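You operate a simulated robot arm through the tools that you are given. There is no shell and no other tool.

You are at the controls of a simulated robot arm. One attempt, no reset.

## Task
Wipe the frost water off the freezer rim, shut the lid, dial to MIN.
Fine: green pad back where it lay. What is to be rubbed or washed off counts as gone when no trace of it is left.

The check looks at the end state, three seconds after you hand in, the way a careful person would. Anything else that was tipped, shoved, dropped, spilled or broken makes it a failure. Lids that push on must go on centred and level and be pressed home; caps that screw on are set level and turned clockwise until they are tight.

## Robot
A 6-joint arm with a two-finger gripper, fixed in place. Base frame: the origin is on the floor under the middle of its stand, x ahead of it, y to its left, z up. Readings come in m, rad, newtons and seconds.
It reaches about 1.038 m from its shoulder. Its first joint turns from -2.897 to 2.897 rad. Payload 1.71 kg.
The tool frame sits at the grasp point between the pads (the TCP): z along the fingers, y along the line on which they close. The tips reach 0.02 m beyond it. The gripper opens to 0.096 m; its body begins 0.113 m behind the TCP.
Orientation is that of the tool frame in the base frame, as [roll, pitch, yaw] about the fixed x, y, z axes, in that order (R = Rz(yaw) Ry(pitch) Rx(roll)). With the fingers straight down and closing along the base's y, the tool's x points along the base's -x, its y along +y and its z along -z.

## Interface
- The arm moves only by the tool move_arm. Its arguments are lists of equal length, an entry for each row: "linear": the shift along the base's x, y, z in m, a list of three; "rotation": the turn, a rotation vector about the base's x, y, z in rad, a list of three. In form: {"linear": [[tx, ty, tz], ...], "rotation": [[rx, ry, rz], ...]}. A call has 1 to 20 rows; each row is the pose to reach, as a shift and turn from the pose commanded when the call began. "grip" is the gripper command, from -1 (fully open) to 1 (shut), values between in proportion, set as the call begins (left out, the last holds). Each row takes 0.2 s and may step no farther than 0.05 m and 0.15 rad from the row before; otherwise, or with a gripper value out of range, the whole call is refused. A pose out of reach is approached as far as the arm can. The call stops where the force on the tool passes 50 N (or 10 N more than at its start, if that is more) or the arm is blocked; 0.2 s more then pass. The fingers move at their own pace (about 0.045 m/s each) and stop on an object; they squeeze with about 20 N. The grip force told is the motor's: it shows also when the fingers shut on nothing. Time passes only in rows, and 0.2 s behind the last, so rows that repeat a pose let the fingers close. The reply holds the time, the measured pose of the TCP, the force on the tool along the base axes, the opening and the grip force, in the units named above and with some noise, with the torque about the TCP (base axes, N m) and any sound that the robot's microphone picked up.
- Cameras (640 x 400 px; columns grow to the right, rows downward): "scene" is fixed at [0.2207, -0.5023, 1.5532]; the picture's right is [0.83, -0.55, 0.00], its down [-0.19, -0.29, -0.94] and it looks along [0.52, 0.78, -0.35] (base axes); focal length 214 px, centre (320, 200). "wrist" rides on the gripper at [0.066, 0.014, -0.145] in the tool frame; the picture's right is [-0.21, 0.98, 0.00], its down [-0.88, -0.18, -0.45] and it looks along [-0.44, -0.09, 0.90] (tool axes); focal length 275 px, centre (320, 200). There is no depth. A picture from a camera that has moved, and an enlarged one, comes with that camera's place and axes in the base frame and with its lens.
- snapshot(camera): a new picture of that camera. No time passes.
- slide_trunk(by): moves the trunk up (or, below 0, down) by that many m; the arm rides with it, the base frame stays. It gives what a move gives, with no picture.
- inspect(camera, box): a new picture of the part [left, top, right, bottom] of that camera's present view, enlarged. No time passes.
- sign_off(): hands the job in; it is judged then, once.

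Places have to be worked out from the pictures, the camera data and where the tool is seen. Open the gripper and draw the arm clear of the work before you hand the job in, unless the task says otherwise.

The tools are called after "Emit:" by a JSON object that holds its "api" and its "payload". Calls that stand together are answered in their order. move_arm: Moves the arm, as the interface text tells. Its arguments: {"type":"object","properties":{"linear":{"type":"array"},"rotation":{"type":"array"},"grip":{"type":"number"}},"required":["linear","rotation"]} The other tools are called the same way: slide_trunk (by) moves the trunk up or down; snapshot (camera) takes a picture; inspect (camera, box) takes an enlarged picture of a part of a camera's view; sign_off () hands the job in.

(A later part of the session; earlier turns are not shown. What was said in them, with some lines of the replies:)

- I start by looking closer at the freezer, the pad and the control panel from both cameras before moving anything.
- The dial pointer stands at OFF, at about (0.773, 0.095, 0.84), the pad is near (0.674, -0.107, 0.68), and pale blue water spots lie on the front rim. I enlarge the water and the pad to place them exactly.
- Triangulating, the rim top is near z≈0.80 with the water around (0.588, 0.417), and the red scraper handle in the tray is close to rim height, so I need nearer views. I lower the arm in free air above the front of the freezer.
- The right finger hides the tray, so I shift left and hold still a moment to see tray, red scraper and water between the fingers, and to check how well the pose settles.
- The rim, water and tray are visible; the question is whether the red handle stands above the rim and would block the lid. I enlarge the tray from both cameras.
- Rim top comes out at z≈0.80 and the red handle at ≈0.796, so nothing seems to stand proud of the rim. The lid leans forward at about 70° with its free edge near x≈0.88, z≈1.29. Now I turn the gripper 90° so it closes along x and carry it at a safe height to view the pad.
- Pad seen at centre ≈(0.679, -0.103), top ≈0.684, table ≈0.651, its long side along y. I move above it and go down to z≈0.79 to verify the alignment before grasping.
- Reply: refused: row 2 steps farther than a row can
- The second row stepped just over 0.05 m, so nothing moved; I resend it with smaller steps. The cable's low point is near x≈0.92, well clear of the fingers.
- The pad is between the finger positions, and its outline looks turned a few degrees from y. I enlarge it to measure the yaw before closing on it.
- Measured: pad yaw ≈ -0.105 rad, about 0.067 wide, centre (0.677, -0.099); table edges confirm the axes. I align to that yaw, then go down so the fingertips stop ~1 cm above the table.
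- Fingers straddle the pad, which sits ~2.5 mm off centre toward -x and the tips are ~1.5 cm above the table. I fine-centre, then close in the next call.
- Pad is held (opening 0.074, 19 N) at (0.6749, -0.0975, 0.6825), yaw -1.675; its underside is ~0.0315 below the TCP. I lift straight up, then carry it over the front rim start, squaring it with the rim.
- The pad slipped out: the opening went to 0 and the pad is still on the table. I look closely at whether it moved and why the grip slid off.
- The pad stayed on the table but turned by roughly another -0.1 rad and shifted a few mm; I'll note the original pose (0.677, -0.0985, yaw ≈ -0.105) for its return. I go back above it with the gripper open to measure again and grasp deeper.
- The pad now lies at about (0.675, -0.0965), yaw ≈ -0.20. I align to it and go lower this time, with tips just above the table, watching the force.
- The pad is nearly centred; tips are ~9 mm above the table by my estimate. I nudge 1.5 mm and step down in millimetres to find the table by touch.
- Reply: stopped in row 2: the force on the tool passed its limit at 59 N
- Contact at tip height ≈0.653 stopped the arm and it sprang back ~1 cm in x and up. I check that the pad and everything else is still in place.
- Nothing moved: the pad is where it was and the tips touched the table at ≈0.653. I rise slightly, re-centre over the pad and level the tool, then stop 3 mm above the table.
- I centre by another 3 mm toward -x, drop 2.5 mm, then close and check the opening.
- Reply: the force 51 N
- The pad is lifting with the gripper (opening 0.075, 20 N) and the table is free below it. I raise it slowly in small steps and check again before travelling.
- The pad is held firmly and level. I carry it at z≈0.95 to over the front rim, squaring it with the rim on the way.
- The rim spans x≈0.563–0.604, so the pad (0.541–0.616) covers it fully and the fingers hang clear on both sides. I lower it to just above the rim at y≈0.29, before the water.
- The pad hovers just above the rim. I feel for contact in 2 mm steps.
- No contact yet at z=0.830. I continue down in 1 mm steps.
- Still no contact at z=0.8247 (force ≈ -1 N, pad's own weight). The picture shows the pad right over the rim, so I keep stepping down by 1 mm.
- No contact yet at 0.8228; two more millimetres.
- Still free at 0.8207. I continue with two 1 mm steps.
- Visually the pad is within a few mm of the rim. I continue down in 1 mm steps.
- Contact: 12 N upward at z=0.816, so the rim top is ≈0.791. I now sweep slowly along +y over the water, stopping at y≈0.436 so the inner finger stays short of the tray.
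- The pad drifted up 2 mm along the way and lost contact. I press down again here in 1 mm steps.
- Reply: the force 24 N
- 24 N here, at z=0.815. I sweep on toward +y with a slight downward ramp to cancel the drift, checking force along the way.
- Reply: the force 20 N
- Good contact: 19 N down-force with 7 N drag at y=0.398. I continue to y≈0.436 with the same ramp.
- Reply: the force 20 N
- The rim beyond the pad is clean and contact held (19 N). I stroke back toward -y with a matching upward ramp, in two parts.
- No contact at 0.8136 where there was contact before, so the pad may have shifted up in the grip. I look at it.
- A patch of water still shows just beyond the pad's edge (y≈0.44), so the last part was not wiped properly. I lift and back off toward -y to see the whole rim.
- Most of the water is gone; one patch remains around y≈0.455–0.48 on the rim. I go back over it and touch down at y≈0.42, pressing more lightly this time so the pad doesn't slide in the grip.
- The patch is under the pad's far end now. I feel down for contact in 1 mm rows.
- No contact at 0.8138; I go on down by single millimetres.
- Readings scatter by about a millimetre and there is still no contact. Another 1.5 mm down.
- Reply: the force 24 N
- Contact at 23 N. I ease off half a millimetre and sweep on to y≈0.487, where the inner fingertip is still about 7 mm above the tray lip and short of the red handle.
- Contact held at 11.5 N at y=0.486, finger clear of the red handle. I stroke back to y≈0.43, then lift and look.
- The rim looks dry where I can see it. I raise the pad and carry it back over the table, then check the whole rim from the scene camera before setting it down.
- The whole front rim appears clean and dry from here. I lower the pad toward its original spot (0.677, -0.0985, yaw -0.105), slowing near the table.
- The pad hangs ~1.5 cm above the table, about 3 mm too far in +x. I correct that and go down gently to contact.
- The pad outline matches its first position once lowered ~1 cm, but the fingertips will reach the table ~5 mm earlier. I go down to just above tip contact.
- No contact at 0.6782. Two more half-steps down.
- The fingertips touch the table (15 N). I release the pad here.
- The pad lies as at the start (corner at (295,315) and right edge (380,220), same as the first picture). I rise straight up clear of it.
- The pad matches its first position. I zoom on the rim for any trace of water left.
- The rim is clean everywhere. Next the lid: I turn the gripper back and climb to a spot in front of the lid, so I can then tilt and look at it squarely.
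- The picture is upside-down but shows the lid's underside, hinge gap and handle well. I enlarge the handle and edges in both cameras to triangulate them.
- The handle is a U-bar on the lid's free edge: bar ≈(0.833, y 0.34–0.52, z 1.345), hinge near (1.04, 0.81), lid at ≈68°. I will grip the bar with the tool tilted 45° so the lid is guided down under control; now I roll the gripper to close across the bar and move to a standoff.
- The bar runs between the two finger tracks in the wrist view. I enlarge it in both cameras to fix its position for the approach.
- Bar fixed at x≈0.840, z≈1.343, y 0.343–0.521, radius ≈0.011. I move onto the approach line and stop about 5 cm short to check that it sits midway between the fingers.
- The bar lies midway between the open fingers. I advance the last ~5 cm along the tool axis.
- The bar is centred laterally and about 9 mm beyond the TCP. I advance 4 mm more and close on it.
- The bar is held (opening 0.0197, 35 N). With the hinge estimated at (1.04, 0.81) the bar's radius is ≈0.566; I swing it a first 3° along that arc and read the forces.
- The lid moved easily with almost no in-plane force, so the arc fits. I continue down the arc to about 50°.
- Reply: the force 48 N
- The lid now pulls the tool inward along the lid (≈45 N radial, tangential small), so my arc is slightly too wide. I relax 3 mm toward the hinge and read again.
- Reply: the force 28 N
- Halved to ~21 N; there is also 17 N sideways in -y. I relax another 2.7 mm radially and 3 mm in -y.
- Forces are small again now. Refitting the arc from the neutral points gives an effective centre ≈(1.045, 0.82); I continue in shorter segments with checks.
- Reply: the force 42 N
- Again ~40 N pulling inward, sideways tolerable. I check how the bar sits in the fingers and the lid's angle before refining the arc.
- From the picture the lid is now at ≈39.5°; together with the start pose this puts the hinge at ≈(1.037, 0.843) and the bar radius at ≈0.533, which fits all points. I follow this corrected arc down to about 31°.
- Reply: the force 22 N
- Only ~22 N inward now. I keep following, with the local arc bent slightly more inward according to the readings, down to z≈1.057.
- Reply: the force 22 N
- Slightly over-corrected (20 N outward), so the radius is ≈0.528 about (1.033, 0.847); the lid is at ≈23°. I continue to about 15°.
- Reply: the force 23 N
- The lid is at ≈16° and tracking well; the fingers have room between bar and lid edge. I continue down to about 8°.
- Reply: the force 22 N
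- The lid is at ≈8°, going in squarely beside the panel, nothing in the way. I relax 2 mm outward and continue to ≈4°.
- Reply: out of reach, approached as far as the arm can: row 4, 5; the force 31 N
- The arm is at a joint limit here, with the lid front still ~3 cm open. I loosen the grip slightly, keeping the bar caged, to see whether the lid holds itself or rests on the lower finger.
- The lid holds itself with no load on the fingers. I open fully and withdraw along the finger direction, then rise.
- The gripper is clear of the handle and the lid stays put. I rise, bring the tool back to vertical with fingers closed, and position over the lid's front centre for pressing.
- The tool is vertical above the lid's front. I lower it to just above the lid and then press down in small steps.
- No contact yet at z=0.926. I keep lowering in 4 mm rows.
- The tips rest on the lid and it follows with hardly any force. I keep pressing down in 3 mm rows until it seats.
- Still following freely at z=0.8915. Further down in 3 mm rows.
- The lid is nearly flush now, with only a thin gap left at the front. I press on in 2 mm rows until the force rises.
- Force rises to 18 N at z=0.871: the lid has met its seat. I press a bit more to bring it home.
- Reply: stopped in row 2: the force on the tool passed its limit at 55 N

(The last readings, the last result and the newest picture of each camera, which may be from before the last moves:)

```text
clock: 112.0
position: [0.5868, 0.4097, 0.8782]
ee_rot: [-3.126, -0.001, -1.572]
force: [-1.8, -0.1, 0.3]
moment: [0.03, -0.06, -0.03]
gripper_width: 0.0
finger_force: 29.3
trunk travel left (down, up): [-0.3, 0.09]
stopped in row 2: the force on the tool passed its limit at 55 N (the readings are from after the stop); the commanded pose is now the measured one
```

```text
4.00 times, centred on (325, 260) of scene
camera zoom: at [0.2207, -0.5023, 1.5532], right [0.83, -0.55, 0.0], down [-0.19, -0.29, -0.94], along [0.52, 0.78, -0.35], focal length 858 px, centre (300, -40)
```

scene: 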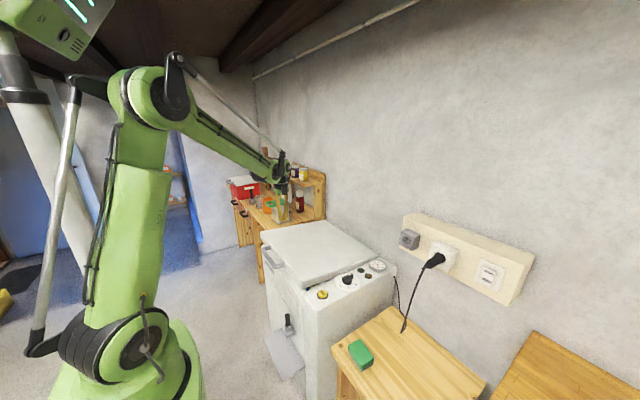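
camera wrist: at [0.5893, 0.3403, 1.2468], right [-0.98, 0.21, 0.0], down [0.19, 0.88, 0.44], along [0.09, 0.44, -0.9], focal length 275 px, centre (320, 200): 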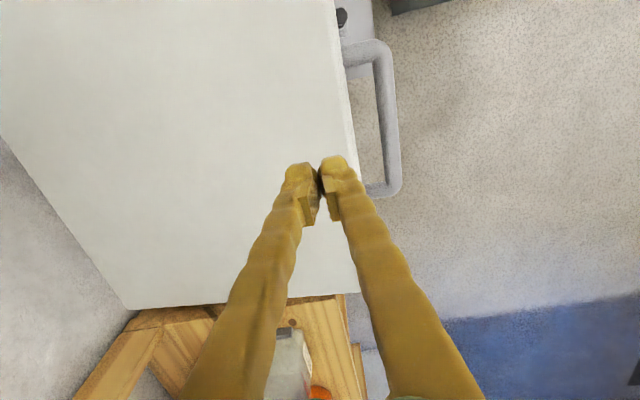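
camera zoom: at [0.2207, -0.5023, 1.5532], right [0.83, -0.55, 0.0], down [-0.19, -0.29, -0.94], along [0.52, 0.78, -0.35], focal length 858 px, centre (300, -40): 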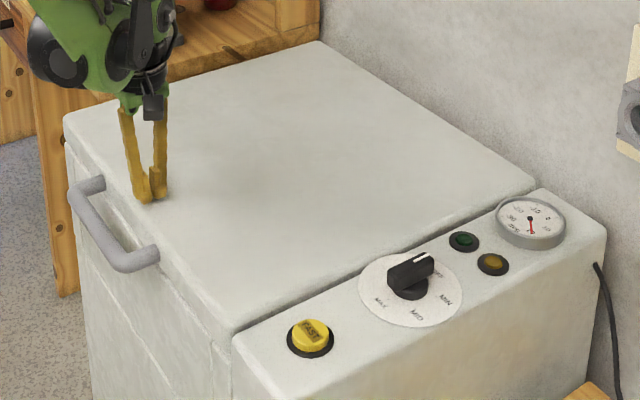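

The push peaked at 55 N against a hard stop, so the lid is down on its seat. I lift off and check the seam all around.

Emit:
{"api": "move_arm", "payload": {"linear": [[0, 0, 0.02], [0, 0, 0.06], [0, 0, 0.1], [0, 0, 0.14], [0, -0.03, 0.17], [0.01, -0.07, 0.19], [0.02, -0.11, 0.2], [0.02, -0.11, 0.2]], "rotation": [[0, 0.016, 0], [0, 0.016, 0], [0, 0.016, 0], [0, 0.016, 0], [0, 0.016, 0], [0, 0.016, 0], [0, 0.016, 0], [0, 0.016, 0]]}}

Emit:
{"api": "inspect", "payload": {"camera": "scene", "box": [260, 220, 340, 310]}}

Emit:
{"api": "inspect", "payload": {"camera": "scene", "box": [300, 220, 400, 310]}}

Emit:
{"api": "snapshot", "payload": {"camera": "wrist"}}

```text
clock: 113.8
position: [0.6083, 0.2972, 1.0785]
ee_rot: [3.14, 0.0, -1.572]
force: [-0.1, 0.1, 0.1]
moment: [0.02, -0.03, 0.0]
gripper_width: 0.0
finger_force: 29.2
trunk travel left (down, up): [-0.3, 0.09]
```

```text
4.44 times, centred on (300, 265) of scene
camera zoom: at [0.2207, -0.5023, 1.5532], right [0.83, -0.55, 0.0], down [-0.19, -0.29, -0.94], along [0.52, 0.78, -0.35], focal length 953 px, centre (409, -89)
```

zoom: 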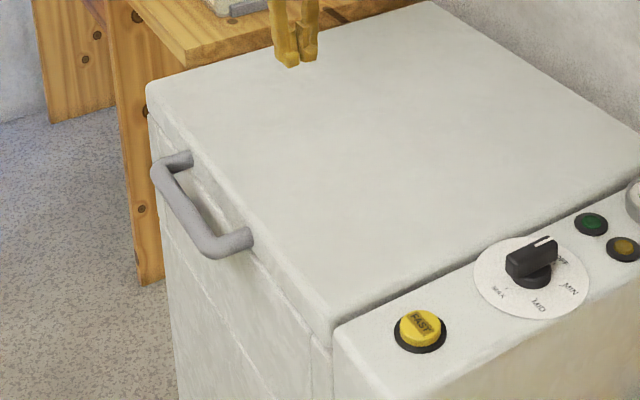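

```text
4.44 times, centred on (350, 265) of scene
camera zoom: at [0.2207, -0.5023, 1.5532], right [0.83, -0.55, 0.0], down [-0.19, -0.29, -0.94], along [0.52, 0.78, -0.35], focal length 953 px, centre (187, -89)
```

zoom: 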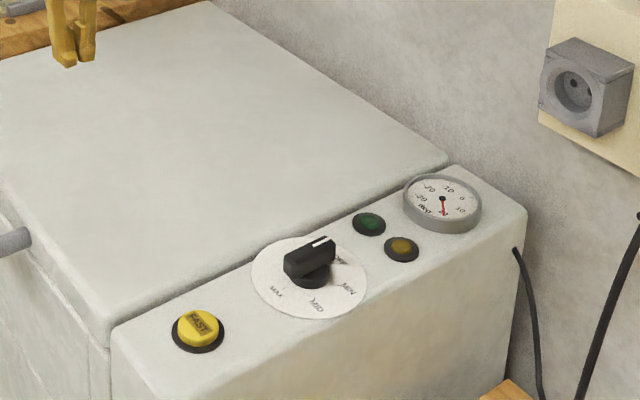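

```text
taken
camera wrist: at [0.5959, 0.2308, 1.2234], right [-0.98, 0.21, 0.0], down [0.19, 0.88, 0.45], along [0.09, 0.44, -0.9], focal length 275 px, centre (320, 200)
```

wrist: 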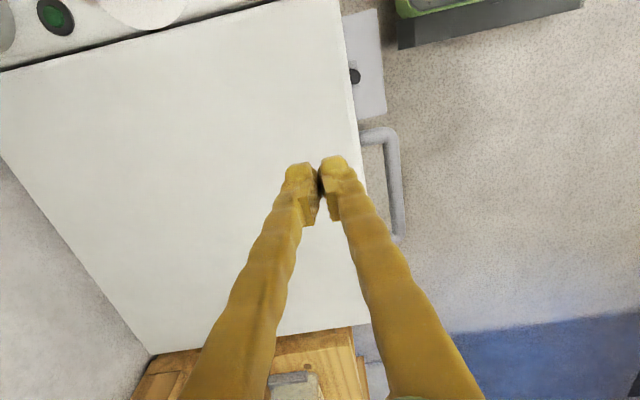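

The lid looks flush with panel and front. I zoom in on the front seam and the knob.

Emit:
{"api": "inspect", "payload": {"camera": "scene", "box": [266, 236, 322, 306]}}

Emit:
{"api": "inspect", "payload": {"camera": "scene", "box": [325, 255, 385, 305]}}

```text
5.71 times, centred on (294, 271) of scene
camera zoom: at [0.2207, -0.5023, 1.5532], right [0.83, -0.55, 0.0], down [-0.19, -0.29, -0.94], along [0.52, 0.78, -0.35], focal length 1226 px, centre (469, -206)
```

zoom: 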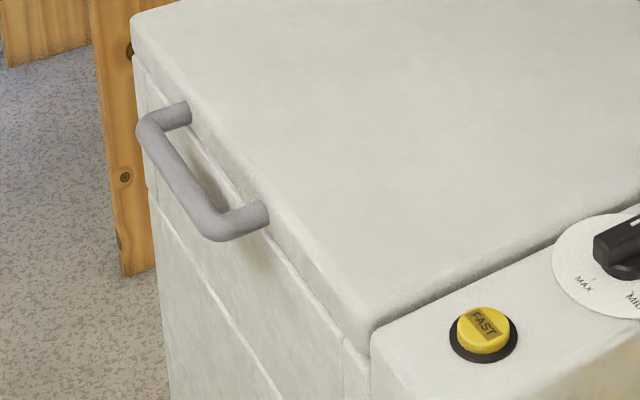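

```text
8.00 times, centred on (355, 280) of scene
camera zoom: at [0.2207, -0.5023, 1.5532], right [0.83, -0.55, 0.0], down [-0.19, -0.29, -0.94], along [0.52, 0.78, -0.35], focal length 1716 px, centre (40, -440)
```

zoom: 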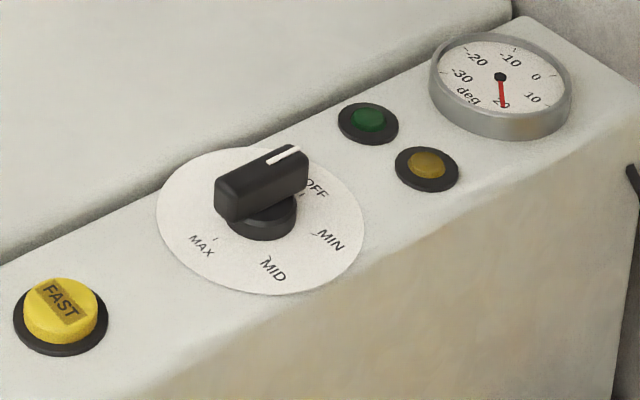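

The lid is shut flush. Now the dial: the pointer is at OFF, MIN is the next mark. I turn the tool so the fingers close along y, open it, and look straight at the dial.

Emit:
{"api": "move_arm", "payload": {"linear": [[0.006, -0.0164, 0], [0.012, -0.0328, 0], [0.018, -0.0492, 0], [0.024, -0.0657, 0], [0.03, -0.0821, 0], [0.036, -0.0985, 0], [0.042, -0.1149, 0], [0.048, -0.1313, 0], [0.054, -0.1477, 0], [0.06, -0.1642, -0.005], [0.066, -0.1806, -0.015], [0.072, -0.197, -0.028], [0.072, -0.197, -0.028]], "rotation": [[0, 0, -0.131], [0, 0, -0.262], [0, 0, -0.393], [0, 0, -0.524], [0, 0, -0.654], [0, 0, -0.785], [0, 0, -0.916], [0, 0, -1.047], [0, 0, -1.178], [0, 0, -1.309], [0, 0, -1.44], [0, 0, -1.5708], [0, 0, -1.5708]], "grip": -1}}

Emit:
{"api": "snapshot", "payload": {"camera": "wrist"}}

Emit:
{"api": "inspect", "payload": {"camera": "wrist", "box": [240, 110, 420, 260]}}

```text
clock: 116.6
position: [0.678, 0.1005, 1.0491]
ee_rot: [3.139, -0.001, 3.14]
force: [-1.2, -0.1, 0.5]
moment: [0.01, 0.01, -0.01]
gripper_width: 0.0959
finger_force: 0.1
trunk travel left (down, up): [-0.3, 0.09]
```

```text
taken
camera wrist: at [0.6135, 0.1148, 1.1943], right [0.21, 0.98, 0.0], down [0.88, -0.19, 0.44], along [0.43, -0.09, -0.9], focal length 275 px, centre (320, 200)
```

wrist: 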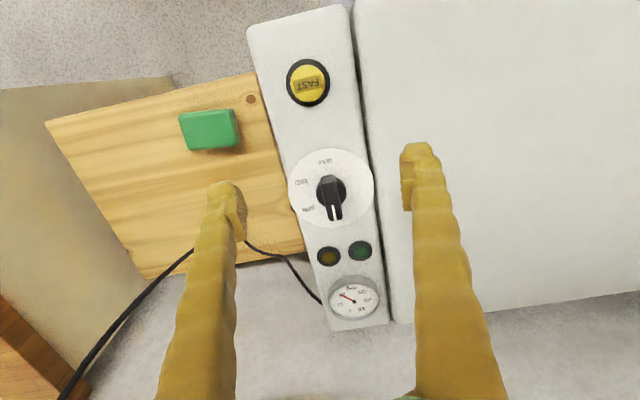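

```text
2.67 times, centred on (330, 185) of wrist
camera zoom: at [0.6135, 0.1148, 1.1943], right [0.21, 0.98, 0.0], down [0.88, -0.19, 0.44], along [0.43, -0.09, -0.9], focal length 734 px, centre (293, 240)
```

zoom: 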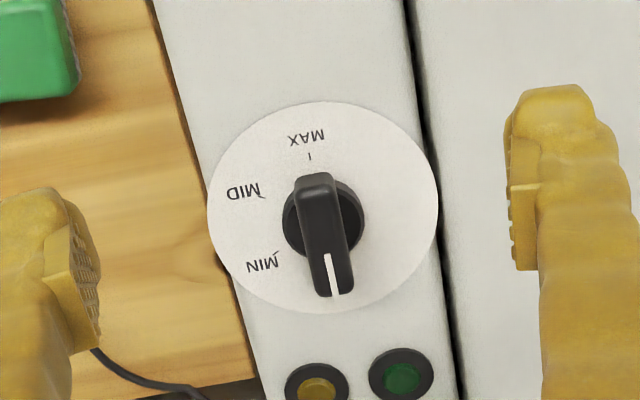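

Angles on the plate: OFF ≈0° (+x), MIN ≈ -60°, MID ≈ -120°, MAX ≈ -180°; knob axis ≈(0.772, 0.097), plate z≈0.838, knob top ≈0.875. I go above the knob with the fingers half open so they stay clear of the lid edge.

Emit:
{"api": "move_arm", "payload": {"linear": [[0.03, -0.001, -0.02], [0.06, -0.002, -0.04], [0.094, -0.0035, -0.06], [0.094, -0.0035, -0.09], [0.094, -0.0035, -0.115], [0.094, -0.0035, -0.115]], "rotation": [[0, 0, 0], [0, 0, 0], [0, 0, 0], [0, 0, 0], [0, 0, 0], [0, 0, 0]], "grip": -0.04}}

Emit:
{"api": "snapshot", "payload": {"camera": "wrist"}}

Emit:
{"api": "inspect", "payload": {"camera": "scene", "box": [310, 220, 400, 310]}}

```text
clock: 118.0
position: [0.7737, 0.1006, 0.9333]
ee_rot: [3.139, -0.001, 3.141]
force: [0.0, 0.4, -0.1]
moment: [-0.01, 0.02, 0.0]
gripper_width: 0.0497
finger_force: 0.0
trunk travel left (down, up): [-0.3, 0.09]
```

```text
taken
camera wrist: at [0.7094, 0.1142, 1.0782], right [0.21, 0.98, 0.0], down [0.88, -0.19, 0.44], along [0.43, -0.09, -0.9], focal length 275 px, centre (320, 200)
```

wrist: 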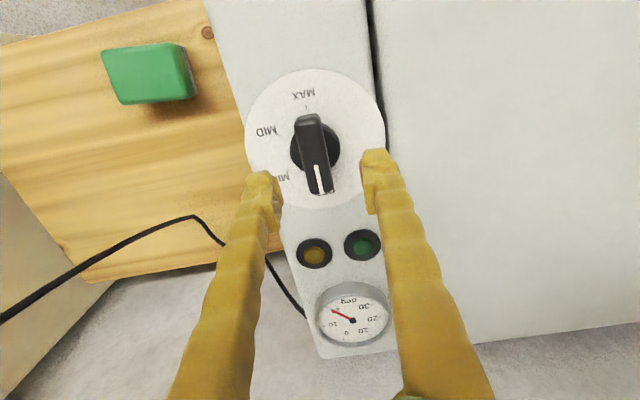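

```text
4.44 times, centred on (355, 265) of scene
camera zoom: at [0.2207, -0.5023, 1.5532], right [0.83, -0.55, 0.0], down [-0.19, -0.29, -0.94], along [0.52, 0.78, -0.35], focal length 953 px, centre (164, -89)
```

zoom: 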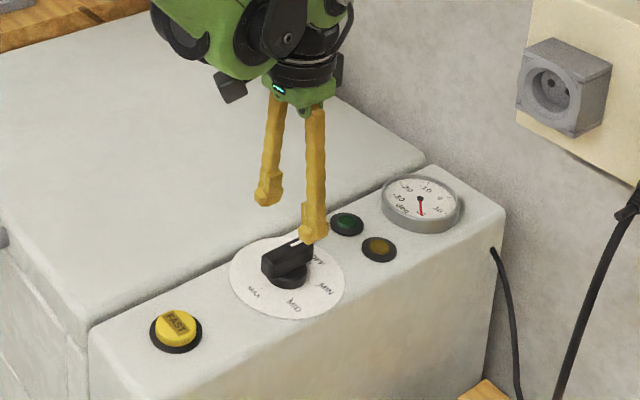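

I enlarge the dial from this closer view to refine the knob axis before descending.

Emit:
{"api": "inspect", "payload": {"camera": "wrist", "box": [230, 50, 400, 220]}}

```text
2.35 times, centred on (315, 135) of wrist
camera zoom: at [0.7094, 0.1142, 1.0782], right [0.21, 0.98, 0.0], down [0.88, -0.19, 0.44], along [0.43, -0.09, -0.9], focal length 648 px, centre (332, 353)
```

zoom: 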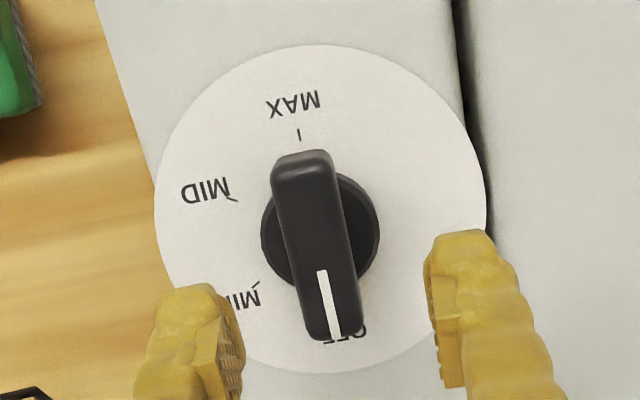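

Knob axis refined to (0.770, 0.097). I shift 4 mm to it and descend around the knob with the fingers half open.

Emit:
{"api": "move_arm", "payload": {"linear": [[-0.0037, -0.0036, 0], [-0.0037, -0.0036, -0.02], [-0.0037, -0.0036, -0.04], [-0.0037, -0.0036, -0.052], [-0.0037, -0.0036, -0.052]], "rotation": [[0, 0, 0], [0, 0, 0], [0, 0, 0], [0, 0, 0], [0, 0, 0]]}}

Emit:
{"api": "inspect", "payload": {"camera": "scene", "box": [320, 240, 390, 310]}}

Emit:
{"api": "snapshot", "payload": {"camera": "wrist"}}

```text
clock: 119.2
position: [0.769, 0.0968, 0.8815]
ee_rot: [3.14, -0.001, 3.141]
force: [0.2, 0.3, 0.6]
moment: [0.02, 0.0, -0.01]
gripper_width: 0.0498
finger_force: 0.0
trunk travel left (down, up): [-0.3, 0.09]
```

```text
5.71 times, centred on (355, 275) of scene
camera zoom: at [0.2207, -0.5023, 1.5532], right [0.83, -0.55, 0.0], down [-0.19, -0.29, -0.94], along [0.52, 0.78, -0.35], focal length 1226 px, centre (120, -229)
```

zoom: 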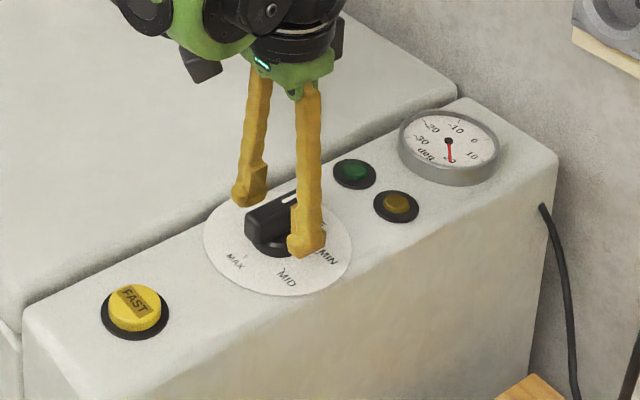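

```text
taken
camera wrist: at [0.704, 0.1103, 1.0272], right [0.21, 0.98, 0.0], down [0.88, -0.19, 0.44], along [0.43, -0.09, -0.9], focal length 275 px, centre (320, 200)
```

wrist: 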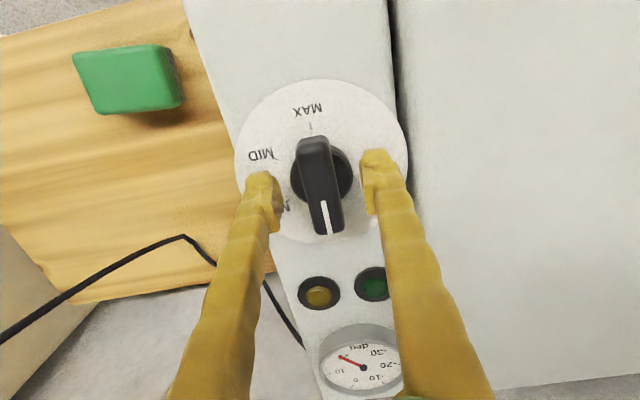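

The fingers straddle the knob bar. I lower 4 mm and close gently on it.

Emit:
{"api": "move_arm", "payload": {"linear": [[0, 0, -0.002], [0, 0, -0.004], [0, 0, -0.004]], "rotation": [[0, 0, 0], [0, 0, 0], [0, 0, 0]]}}

Emit:
{"api": "move_arm", "payload": {"linear": [[0, 0, 0], [0, 0, 0], [0, 0, 0], [0, 0, 0]], "rotation": [[0, 0, 0], [0, 0, 0], [0, 0, 0], [0, 0, 0]], "grip": 1}}

Emit:
{"api": "snapshot", "payload": {"camera": "wrist"}}

```text
clock: 120.0
position: [0.7683, 0.0965, 0.8778]
ee_rot: [3.14, -0.003, -3.14]
force: [0.2, -0.8, 0.4]
moment: [-0.01, -0.02, 0.0]
gripper_width: 0.0501
finger_force: 0.0
trunk travel left (down, up): [-0.3, 0.09]
```

```text
clock: 121.0
position: [0.7685, 0.0969, 0.8785]
ee_rot: [3.14, 0.002, 3.141]
force: [7.2, 6.3, 38.1]
moment: [0.0, 0.11, -0.01]
gripper_width: 0.0192
finger_force: 35.4
trunk travel left (down, up): [-0.3, 0.09]
```

```text
taken
camera wrist: at [0.7032, 0.1108, 1.0248], right [0.21, 0.98, 0.0], down [0.88, -0.19, 0.45], along [0.44, -0.09, -0.9], focal length 275 px, centre (320, 200)
```

wrist: 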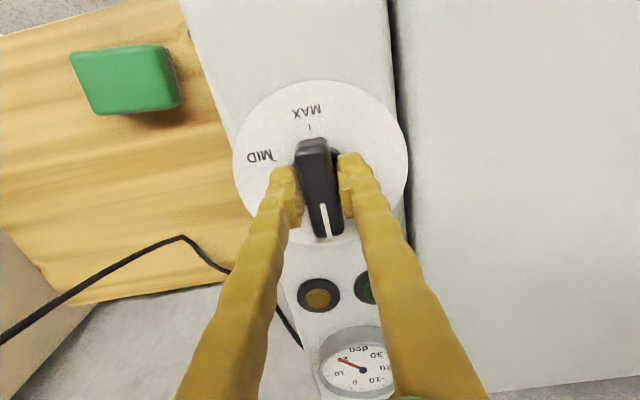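

The knob is gripped (0.019), but the tips press on its base disc with 38 N. I relieve that by rising a little.

Emit:
{"api": "move_arm", "payload": {"linear": [[0, 0, 0.0015], [0, 0, 0.003], [0, 0, 0.003]], "rotation": [[0, 0, 0], [0, 0, 0], [0, 0, 0]]}}

```text
clock: 121.8
position: [0.7693, 0.0981, 0.8808]
ee_rot: [3.14, -0.002, 3.141]
force: [-21.6, 14.1, -23.8]
moment: [0.08, 0.32, 0.03]
gripper_width: 0.0194
finger_force: 35.3
trunk travel left (down, up): [-0.3, 0.09]
```

That overshot slightly (-24 N, and some lateral load). I ease back 1 mm down and 2 mm in -x.

Emit:
{"api": "move_arm", "payload": {"linear": [[-0.001, 0.0005, -0.0006], [-0.002, 0.001, -0.0011], [-0.002, 0.001, -0.0011]], "rotation": [[0, 0, 0], [0, 0, 0], [0, 0, 0]]}}

```text
clock: 122.6
position: [0.7685, 0.0972, 0.8806]
ee_rot: [3.139, 0.002, -3.141]
force: [21.9, 18.6, 17.3]
moment: [0.31, -0.29, 0.03]
gripper_width: 0.0191
finger_force: 35.5
trunk travel left (down, up): [-0.3, 0.09]
```

The knob is rigid (≈20 N per mm), so I centre with a 1 mm correction.

Emit:
{"api": "move_arm", "payload": {"linear": [[0.001, 0.0008, 0.0004], [0.001, 0.0008, 0.0004]], "rotation": [[0, 0, 0], [0, 0, 0]]}}

```text
clock: 123.2
position: [0.769, 0.0972, 0.8807]
ee_rot: [3.14, 0.001, 3.141]
force: [23.9, 14.4, 19.1]
moment: [0.2, -0.49, -0.03]
gripper_width: 0.0193
finger_force: 35.3
trunk travel left (down, up): [-0.3, 0.09]
```

Some clamping stress remains; rather than fight it, I loosen the fingers to just clear the bar (0.0205) so they can turn the knob without side load.

Emit:
{"api": "move_arm", "payload": {"linear": [[0, 0, 0], [0, 0, 0], [0, 0, 0]], "rotation": [[0, 0, 0], [0, 0, 0], [0, 0, 0]], "grip": 0.57}}

```text
clock: 124.0
position: [0.7673, 0.0958, 0.8808]
ee_rot: [3.14, -0.002, 3.141]
force: [-0.1, 0.6, -1.0]
moment: [-0.01, 0.01, -0.01]
gripper_width: 0.0215
finger_force: 0.7
trunk travel left (down, up): [-0.3, 0.09]
```

Free of load now at (0.7673, 0.0958). I centre the tool on the knob axis (+2.5 mm x, +1.5 mm y) and start turning clockwise, first by 0.3 rad.

Emit:
{"api": "move_arm", "payload": {"linear": [[0.0025, 0.0015, 0], [0.0025, 0.0015, 0], [0.0025, 0.0015, 0], [0.0025, 0.0015, 0], [0.0025, 0.0015, 0]], "rotation": [[0, 0, 0], [0, 0, -0.1], [0, 0, -0.2], [0, 0, -0.3], [0, 0, -0.3]]}}

Emit:
{"api": "snapshot", "payload": {"camera": "wrist"}}

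Emit:
{"api": "inspect", "payload": {"camera": "scene", "box": [320, 240, 390, 310]}}

```text
clock: 125.2
position: [0.7717, 0.0993, 0.8797]
ee_rot: [3.139, 0.0, 2.84]
force: [-2.7, -3.5, 1.0]
moment: [-0.07, 0.0, -0.01]
gripper_width: 0.0228
finger_force: 1.9
trunk travel left (down, up): [-0.3, 0.09]
```

```text
taken
camera wrist: at [0.7136, 0.131, 1.0256], right [0.49, 0.87, 0.0], down [0.78, -0.44, 0.44], along [0.39, -0.22, -0.9], focal length 275 px, centre (320, 200)
```

wrist: 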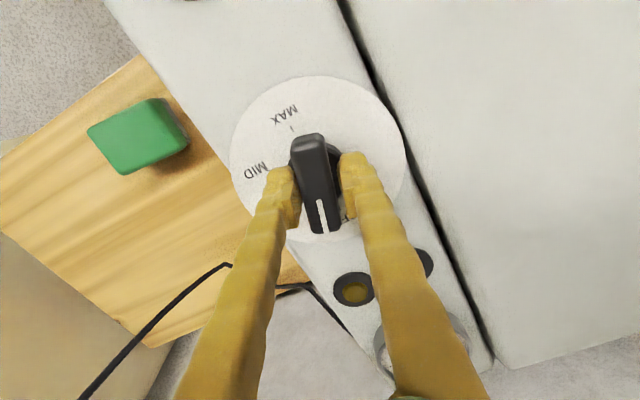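

```text
5.71 times, centred on (355, 275) of scene
camera zoom: at [0.2207, -0.5023, 1.5532], right [0.83, -0.55, 0.0], down [-0.19, -0.29, -0.94], along [0.52, 0.78, -0.35], focal length 1226 px, centre (120, -229)
```

zoom: 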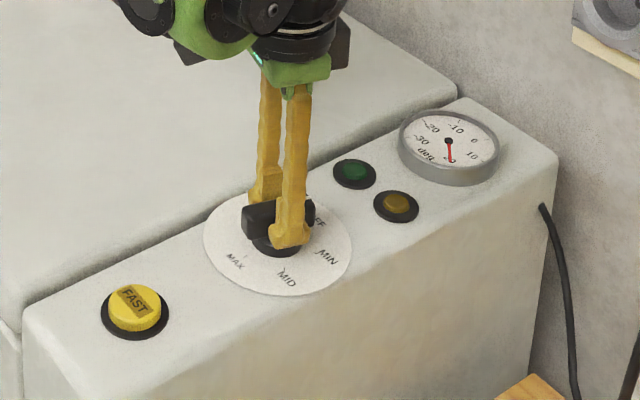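

The knob follows the tool (≈-17° so far) with negligible force. I turn the remaining ≈0.75 rad in steps.

Emit:
{"api": "move_arm", "payload": {"linear": [[0, 0, 0], [0, 0, 0], [0, 0, 0], [0, 0, 0], [0, 0, 0], [0, 0, 0], [0, 0, 0], [0, 0, 0], [0, 0, 0]], "rotation": [[0, 0, -0.094], [0, 0, -0.188], [0, 0, -0.282], [0, 0, -0.376], [0, 0, -0.47], [0, 0, -0.564], [0, 0, -0.658], [0, 0, -0.747], [0, 0, -0.747]]}}

Emit:
{"api": "snapshot", "payload": {"camera": "wrist"}}

Emit:
{"api": "inspect", "payload": {"camera": "scene", "box": [325, 250, 385, 310]}}

```text
clock: 127.2
position: [0.7701, 0.0996, 0.8787]
ee_rot: [3.14, 0.001, 2.094]
force: [-2.7, -2.3, 0.4]
moment: [0.0, 0.04, 0.0]
gripper_width: 0.0224
finger_force: 0.7
trunk travel left (down, up): [-0.3, 0.09]
```

```text
taken
camera wrist: at [0.7507, 0.1621, 1.025], right [0.95, 0.31, 0.0], down [0.28, -0.85, 0.44], along [0.14, -0.42, -0.9], focal length 275 px, centre (320, 200)
```

wrist: 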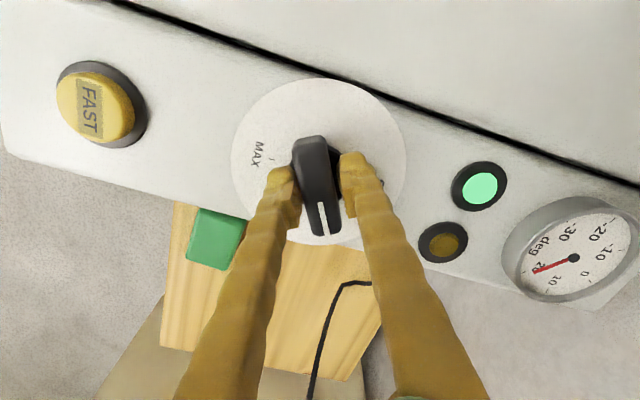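

```text
6.67 times, centred on (355, 280) of scene
camera zoom: at [0.2207, -0.5023, 1.5532], right [0.83, -0.55, 0.0], down [-0.19, -0.29, -0.94], along [0.52, 0.78, -0.35], focal length 1430 px, centre (87, -333)
```

zoom: 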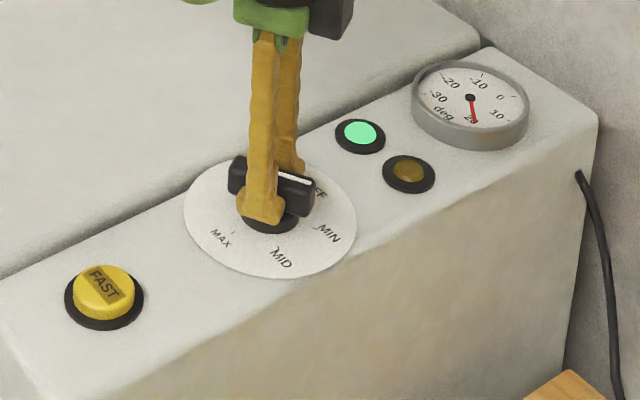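

The green lamp is on and the pointer is near MIN. I open the fingers a little and rise to read the dial.

Emit:
{"api": "move_arm", "payload": {"linear": [[0, 0, 0], [0, 0, 0], [0, 0, 0], [0, 0, 0.01], [0, 0, 0.03], [0, 0, 0.06], [0, 0, 0.1], [0, 0, 0.13], [0, 0, 0.13]], "rotation": [[0, 0, 0], [0, 0, 0], [0, 0, 0], [0, 0, 0], [0, 0, 0], [0, 0, 0], [0, 0, 0], [0, 0, 0], [0, 0, 0]], "grip": -0.04}}

Emit:
{"api": "inspect", "payload": {"camera": "wrist", "box": [220, 80, 420, 240]}}

Emit:
{"api": "inspect", "payload": {"camera": "scene", "box": [325, 250, 385, 310]}}

```text
clock: 129.2
position: [0.7688, 0.0993, 1.0123]
ee_rot: [-3.141, 0.0, 2.095]
force: [0.2, -0.3, 0.8]
moment: [0.03, 0.01, 0.05]
gripper_width: 0.0498
finger_force: 0.1
trunk travel left (down, up): [-0.3, 0.09]
```

```text
2.50 times, centred on (320, 160) of wrist
camera zoom: at [0.7501, 0.1624, 1.1579], right [0.95, 0.31, 0.0], down [0.28, -0.85, 0.44], along [0.14, -0.42, -0.9], focal length 688 px, centre (320, 300)
```

zoom: 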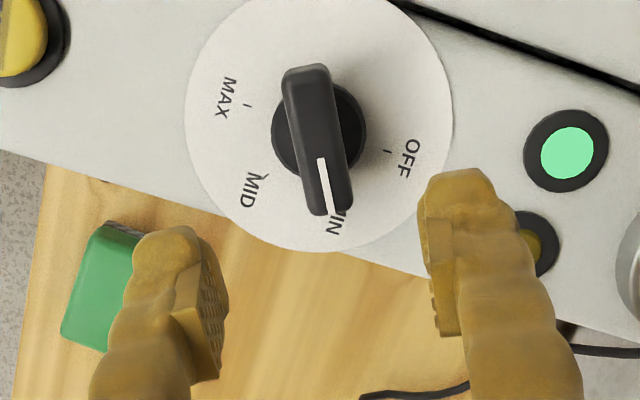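

```text
6.67 times, centred on (355, 280) of scene
camera zoom: at [0.2207, -0.5023, 1.5532], right [0.83, -0.55, 0.0], down [-0.19, -0.29, -0.94], along [0.52, 0.78, -0.35], focal length 1430 px, centre (87, -333)
```

zoom: 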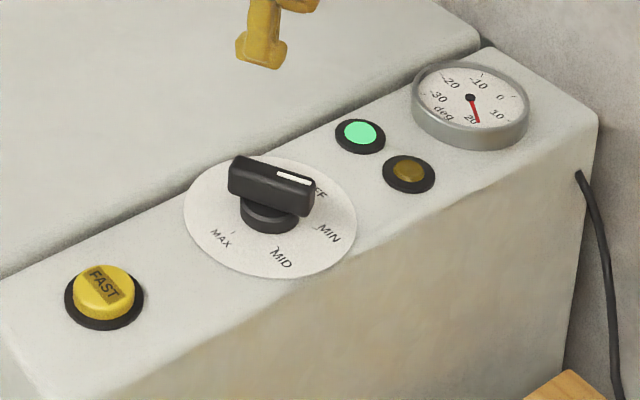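

The pointer measures ≈ -60° relative to the OFF–MAX line, with MID at -119.5°, so it sits on MIN and the green lamp is lit. I open the gripper and draw the arm up and away.

Emit:
{"api": "move_arm", "payload": {"linear": [[0, 0, 0.04], [0, 0, 0.08], [-0.02, 0.01, 0.115], [-0.045, 0.022, 0.145], [-0.07, 0.035, 0.175], [-0.095, 0.047, 0.205], [-0.12, 0.06, 0.235], [-0.145, 0.072, 0.265], [-0.17, 0.085, 0.295], [-0.195, 0.097, 0.325], [-0.22, 0.11, 0.355], [-0.245, 0.122, 0.385], [-0.27, 0.135, 0.41], [-0.295, 0.147, 0.43], [-0.295, 0.147, 0.43]], "rotation": [[0, 0, 0], [0, 0, 0.05], [0, 0, 0.14], [0, 0, 0.23], [0, 0, 0.32], [0, 0, 0.41], [0, 0, 0.5], [0, 0, 0.59], [0, 0, 0.68], [0, 0, 0.77], [0, 0, 0.86], [0, 0, 0.95], [0, 0, 1.0], [0, 0, 1.047], [0, 0, 1.047]], "grip": -1}}

Emit:
{"api": "snapshot", "payload": {"camera": "scene"}}

Emit:
{"api": "snapshot", "payload": {"camera": "wrist"}}

Emit:
{"api": "inspect", "payload": {"camera": "scene", "box": [250, 215, 400, 310]}}

Emit:
{"api": "inspect", "payload": {"camera": "scene", "box": [330, 325, 400, 385]}}

```text
clock: 132.4
position: [0.4724, 0.2418, 1.4403]
ee_rot: [3.14, -0.001, -3.141]
force: [-0.7, 0.0, 0.0]
moment: [0.04, -0.03, -0.02]
gripper_width: 0.0963
finger_force: 0.1
trunk travel left (down, up): [-0.3, 0.09]
```

```text
taken
```

scene: 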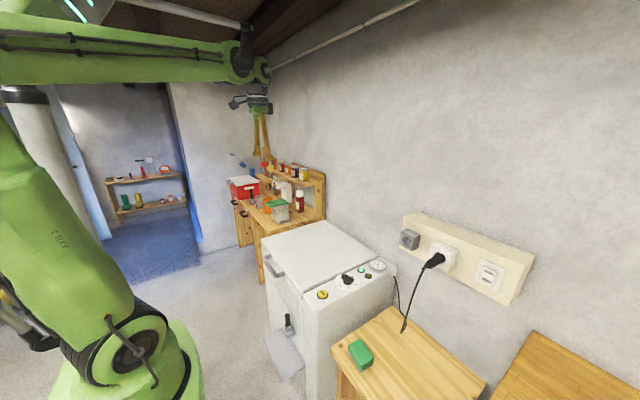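

```text
taken
camera wrist: at [0.4069, 0.2556, 1.5856], right [0.21, 0.98, 0.0], down [0.88, -0.19, 0.44], along [0.43, -0.09, -0.9], focal length 275 px, centre (320, 200)
```

wrist: 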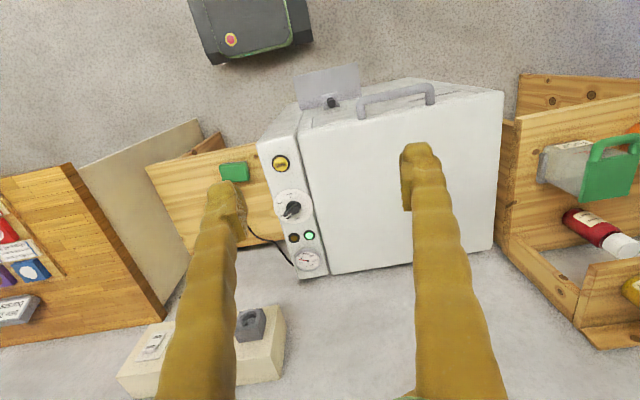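

```text
4.21 times, centred on (325, 262) of scene
camera zoom: at [0.2207, -0.5023, 1.5532], right [0.83, -0.55, 0.0], down [-0.19, -0.29, -0.94], along [0.52, 0.78, -0.35], focal length 903 px, centre (299, -63)
```

zoom: 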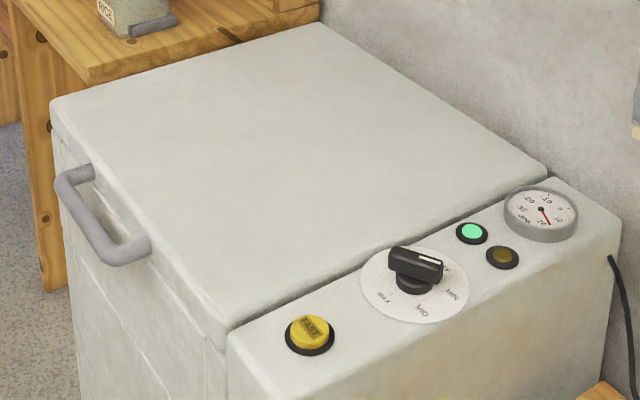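

```text
6.67 times, centred on (365, 355) of scene
camera zoom: at [0.2207, -0.5023, 1.5532], right [0.83, -0.55, 0.0], down [-0.19, -0.29, -0.94], along [0.52, 0.78, -0.35], focal length 1430 px, centre (20, -833)
```

zoom: 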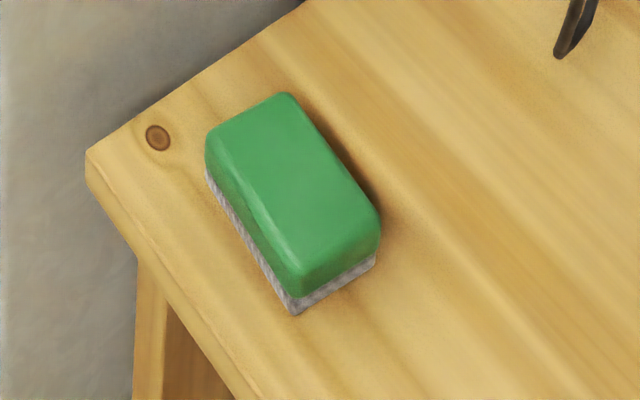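

Lid shut, dial on MIN with the lamp lit, pad in place. A last close look at the seam, the dial and the side bench before handing in.

Emit:
{"api": "inspect", "payload": {"camera": "wrist", "box": [250, 60, 520, 280]}}

Emit:
{"api": "inspect", "payload": {"camera": "wrist", "box": [265, 180, 325, 225]}}

Emit:
{"api": "inspect", "payload": {"camera": "scene", "box": [262, 240, 322, 310]}}

Emit:
{"api": "inspect", "payload": {"camera": "scene", "box": [220, 140, 330, 240]}}

```text
1.82 times, centred on (385, 170) of wrist
camera zoom: at [0.4069, 0.2556, 1.5856], right [0.21, 0.98, 0.0], down [0.88, -0.19, 0.44], along [0.43, -0.09, -0.9], focal length 500 px, centre (202, 254)
```

zoom: 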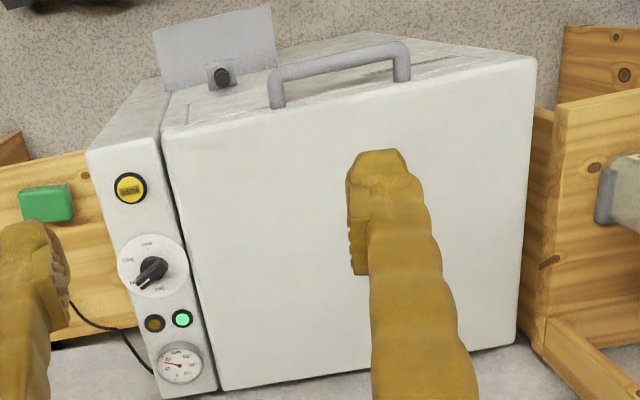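

```text
8.89 times, centred on (295, 202) of wrist
camera zoom: at [0.4069, 0.2556, 1.5856], right [0.21, 0.98, 0.0], down [0.88, -0.19, 0.44], along [0.43, -0.09, -0.9], focal length 2447 px, centre (542, 178)
```

zoom: 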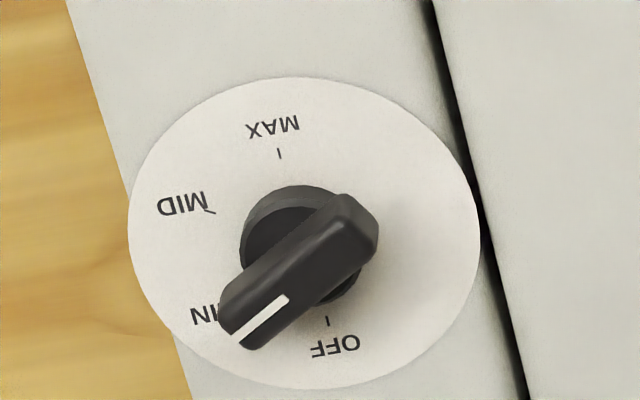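

```text
5.71 times, centred on (292, 275) of scene
camera zoom: at [0.2207, -0.5023, 1.5532], right [0.83, -0.55, 0.0], down [-0.19, -0.29, -0.94], along [0.52, 0.78, -0.35], focal length 1226 px, centre (480, -229)
```

zoom: 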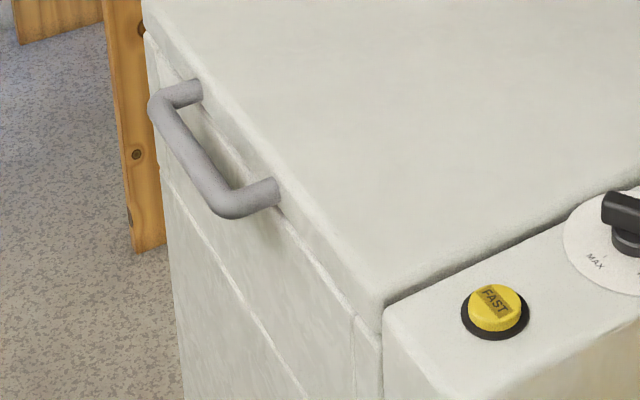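

```text
4.00 times, centred on (275, 190) of scene
camera zoom: at [0.2207, -0.5023, 1.5532], right [0.83, -0.55, 0.0], down [-0.19, -0.29, -0.94], along [0.52, 0.78, -0.35], focal length 858 px, centre (500, 240)
```

zoom: 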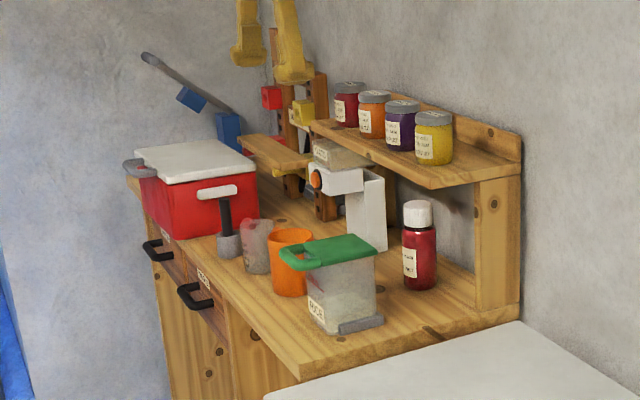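

Everything checks out: rim dry, lid shut flush, pointer within about 1.5° of the MIN mark, green pad in its old place, bench items untouched, gripper open and arm clear. I hand in the job.

Emit:
{"api": "sign_off", "payload": {}}

```text
The job is handed in.
```

The freezer rim is wiped dry, the lid is shut and the dial is on MIN. I have handed the job in.

- **Rim:** No water showed anywhere along the front rim in close views from both cameras. It took a second pass to clear the last patch.
- **Lid:** I swung the lid down by its handle, then pressed the front down until it stopped hard at 55 N. It sits flush with the control panel, with no visible gap at the front.
- **Dial:** The pointer is within about 1.5° of the MIN mark, and the green lamp came on.
- **Green pad:** It is back where it lay, matching the first picture to within a few millimetres and at the same angle. My first grip slipped, nudging it slightly; I corrected this when I put it back.

Nothing else was tipped or moved in the views I checked. The gripper is open and the arm is clear of the freezer.
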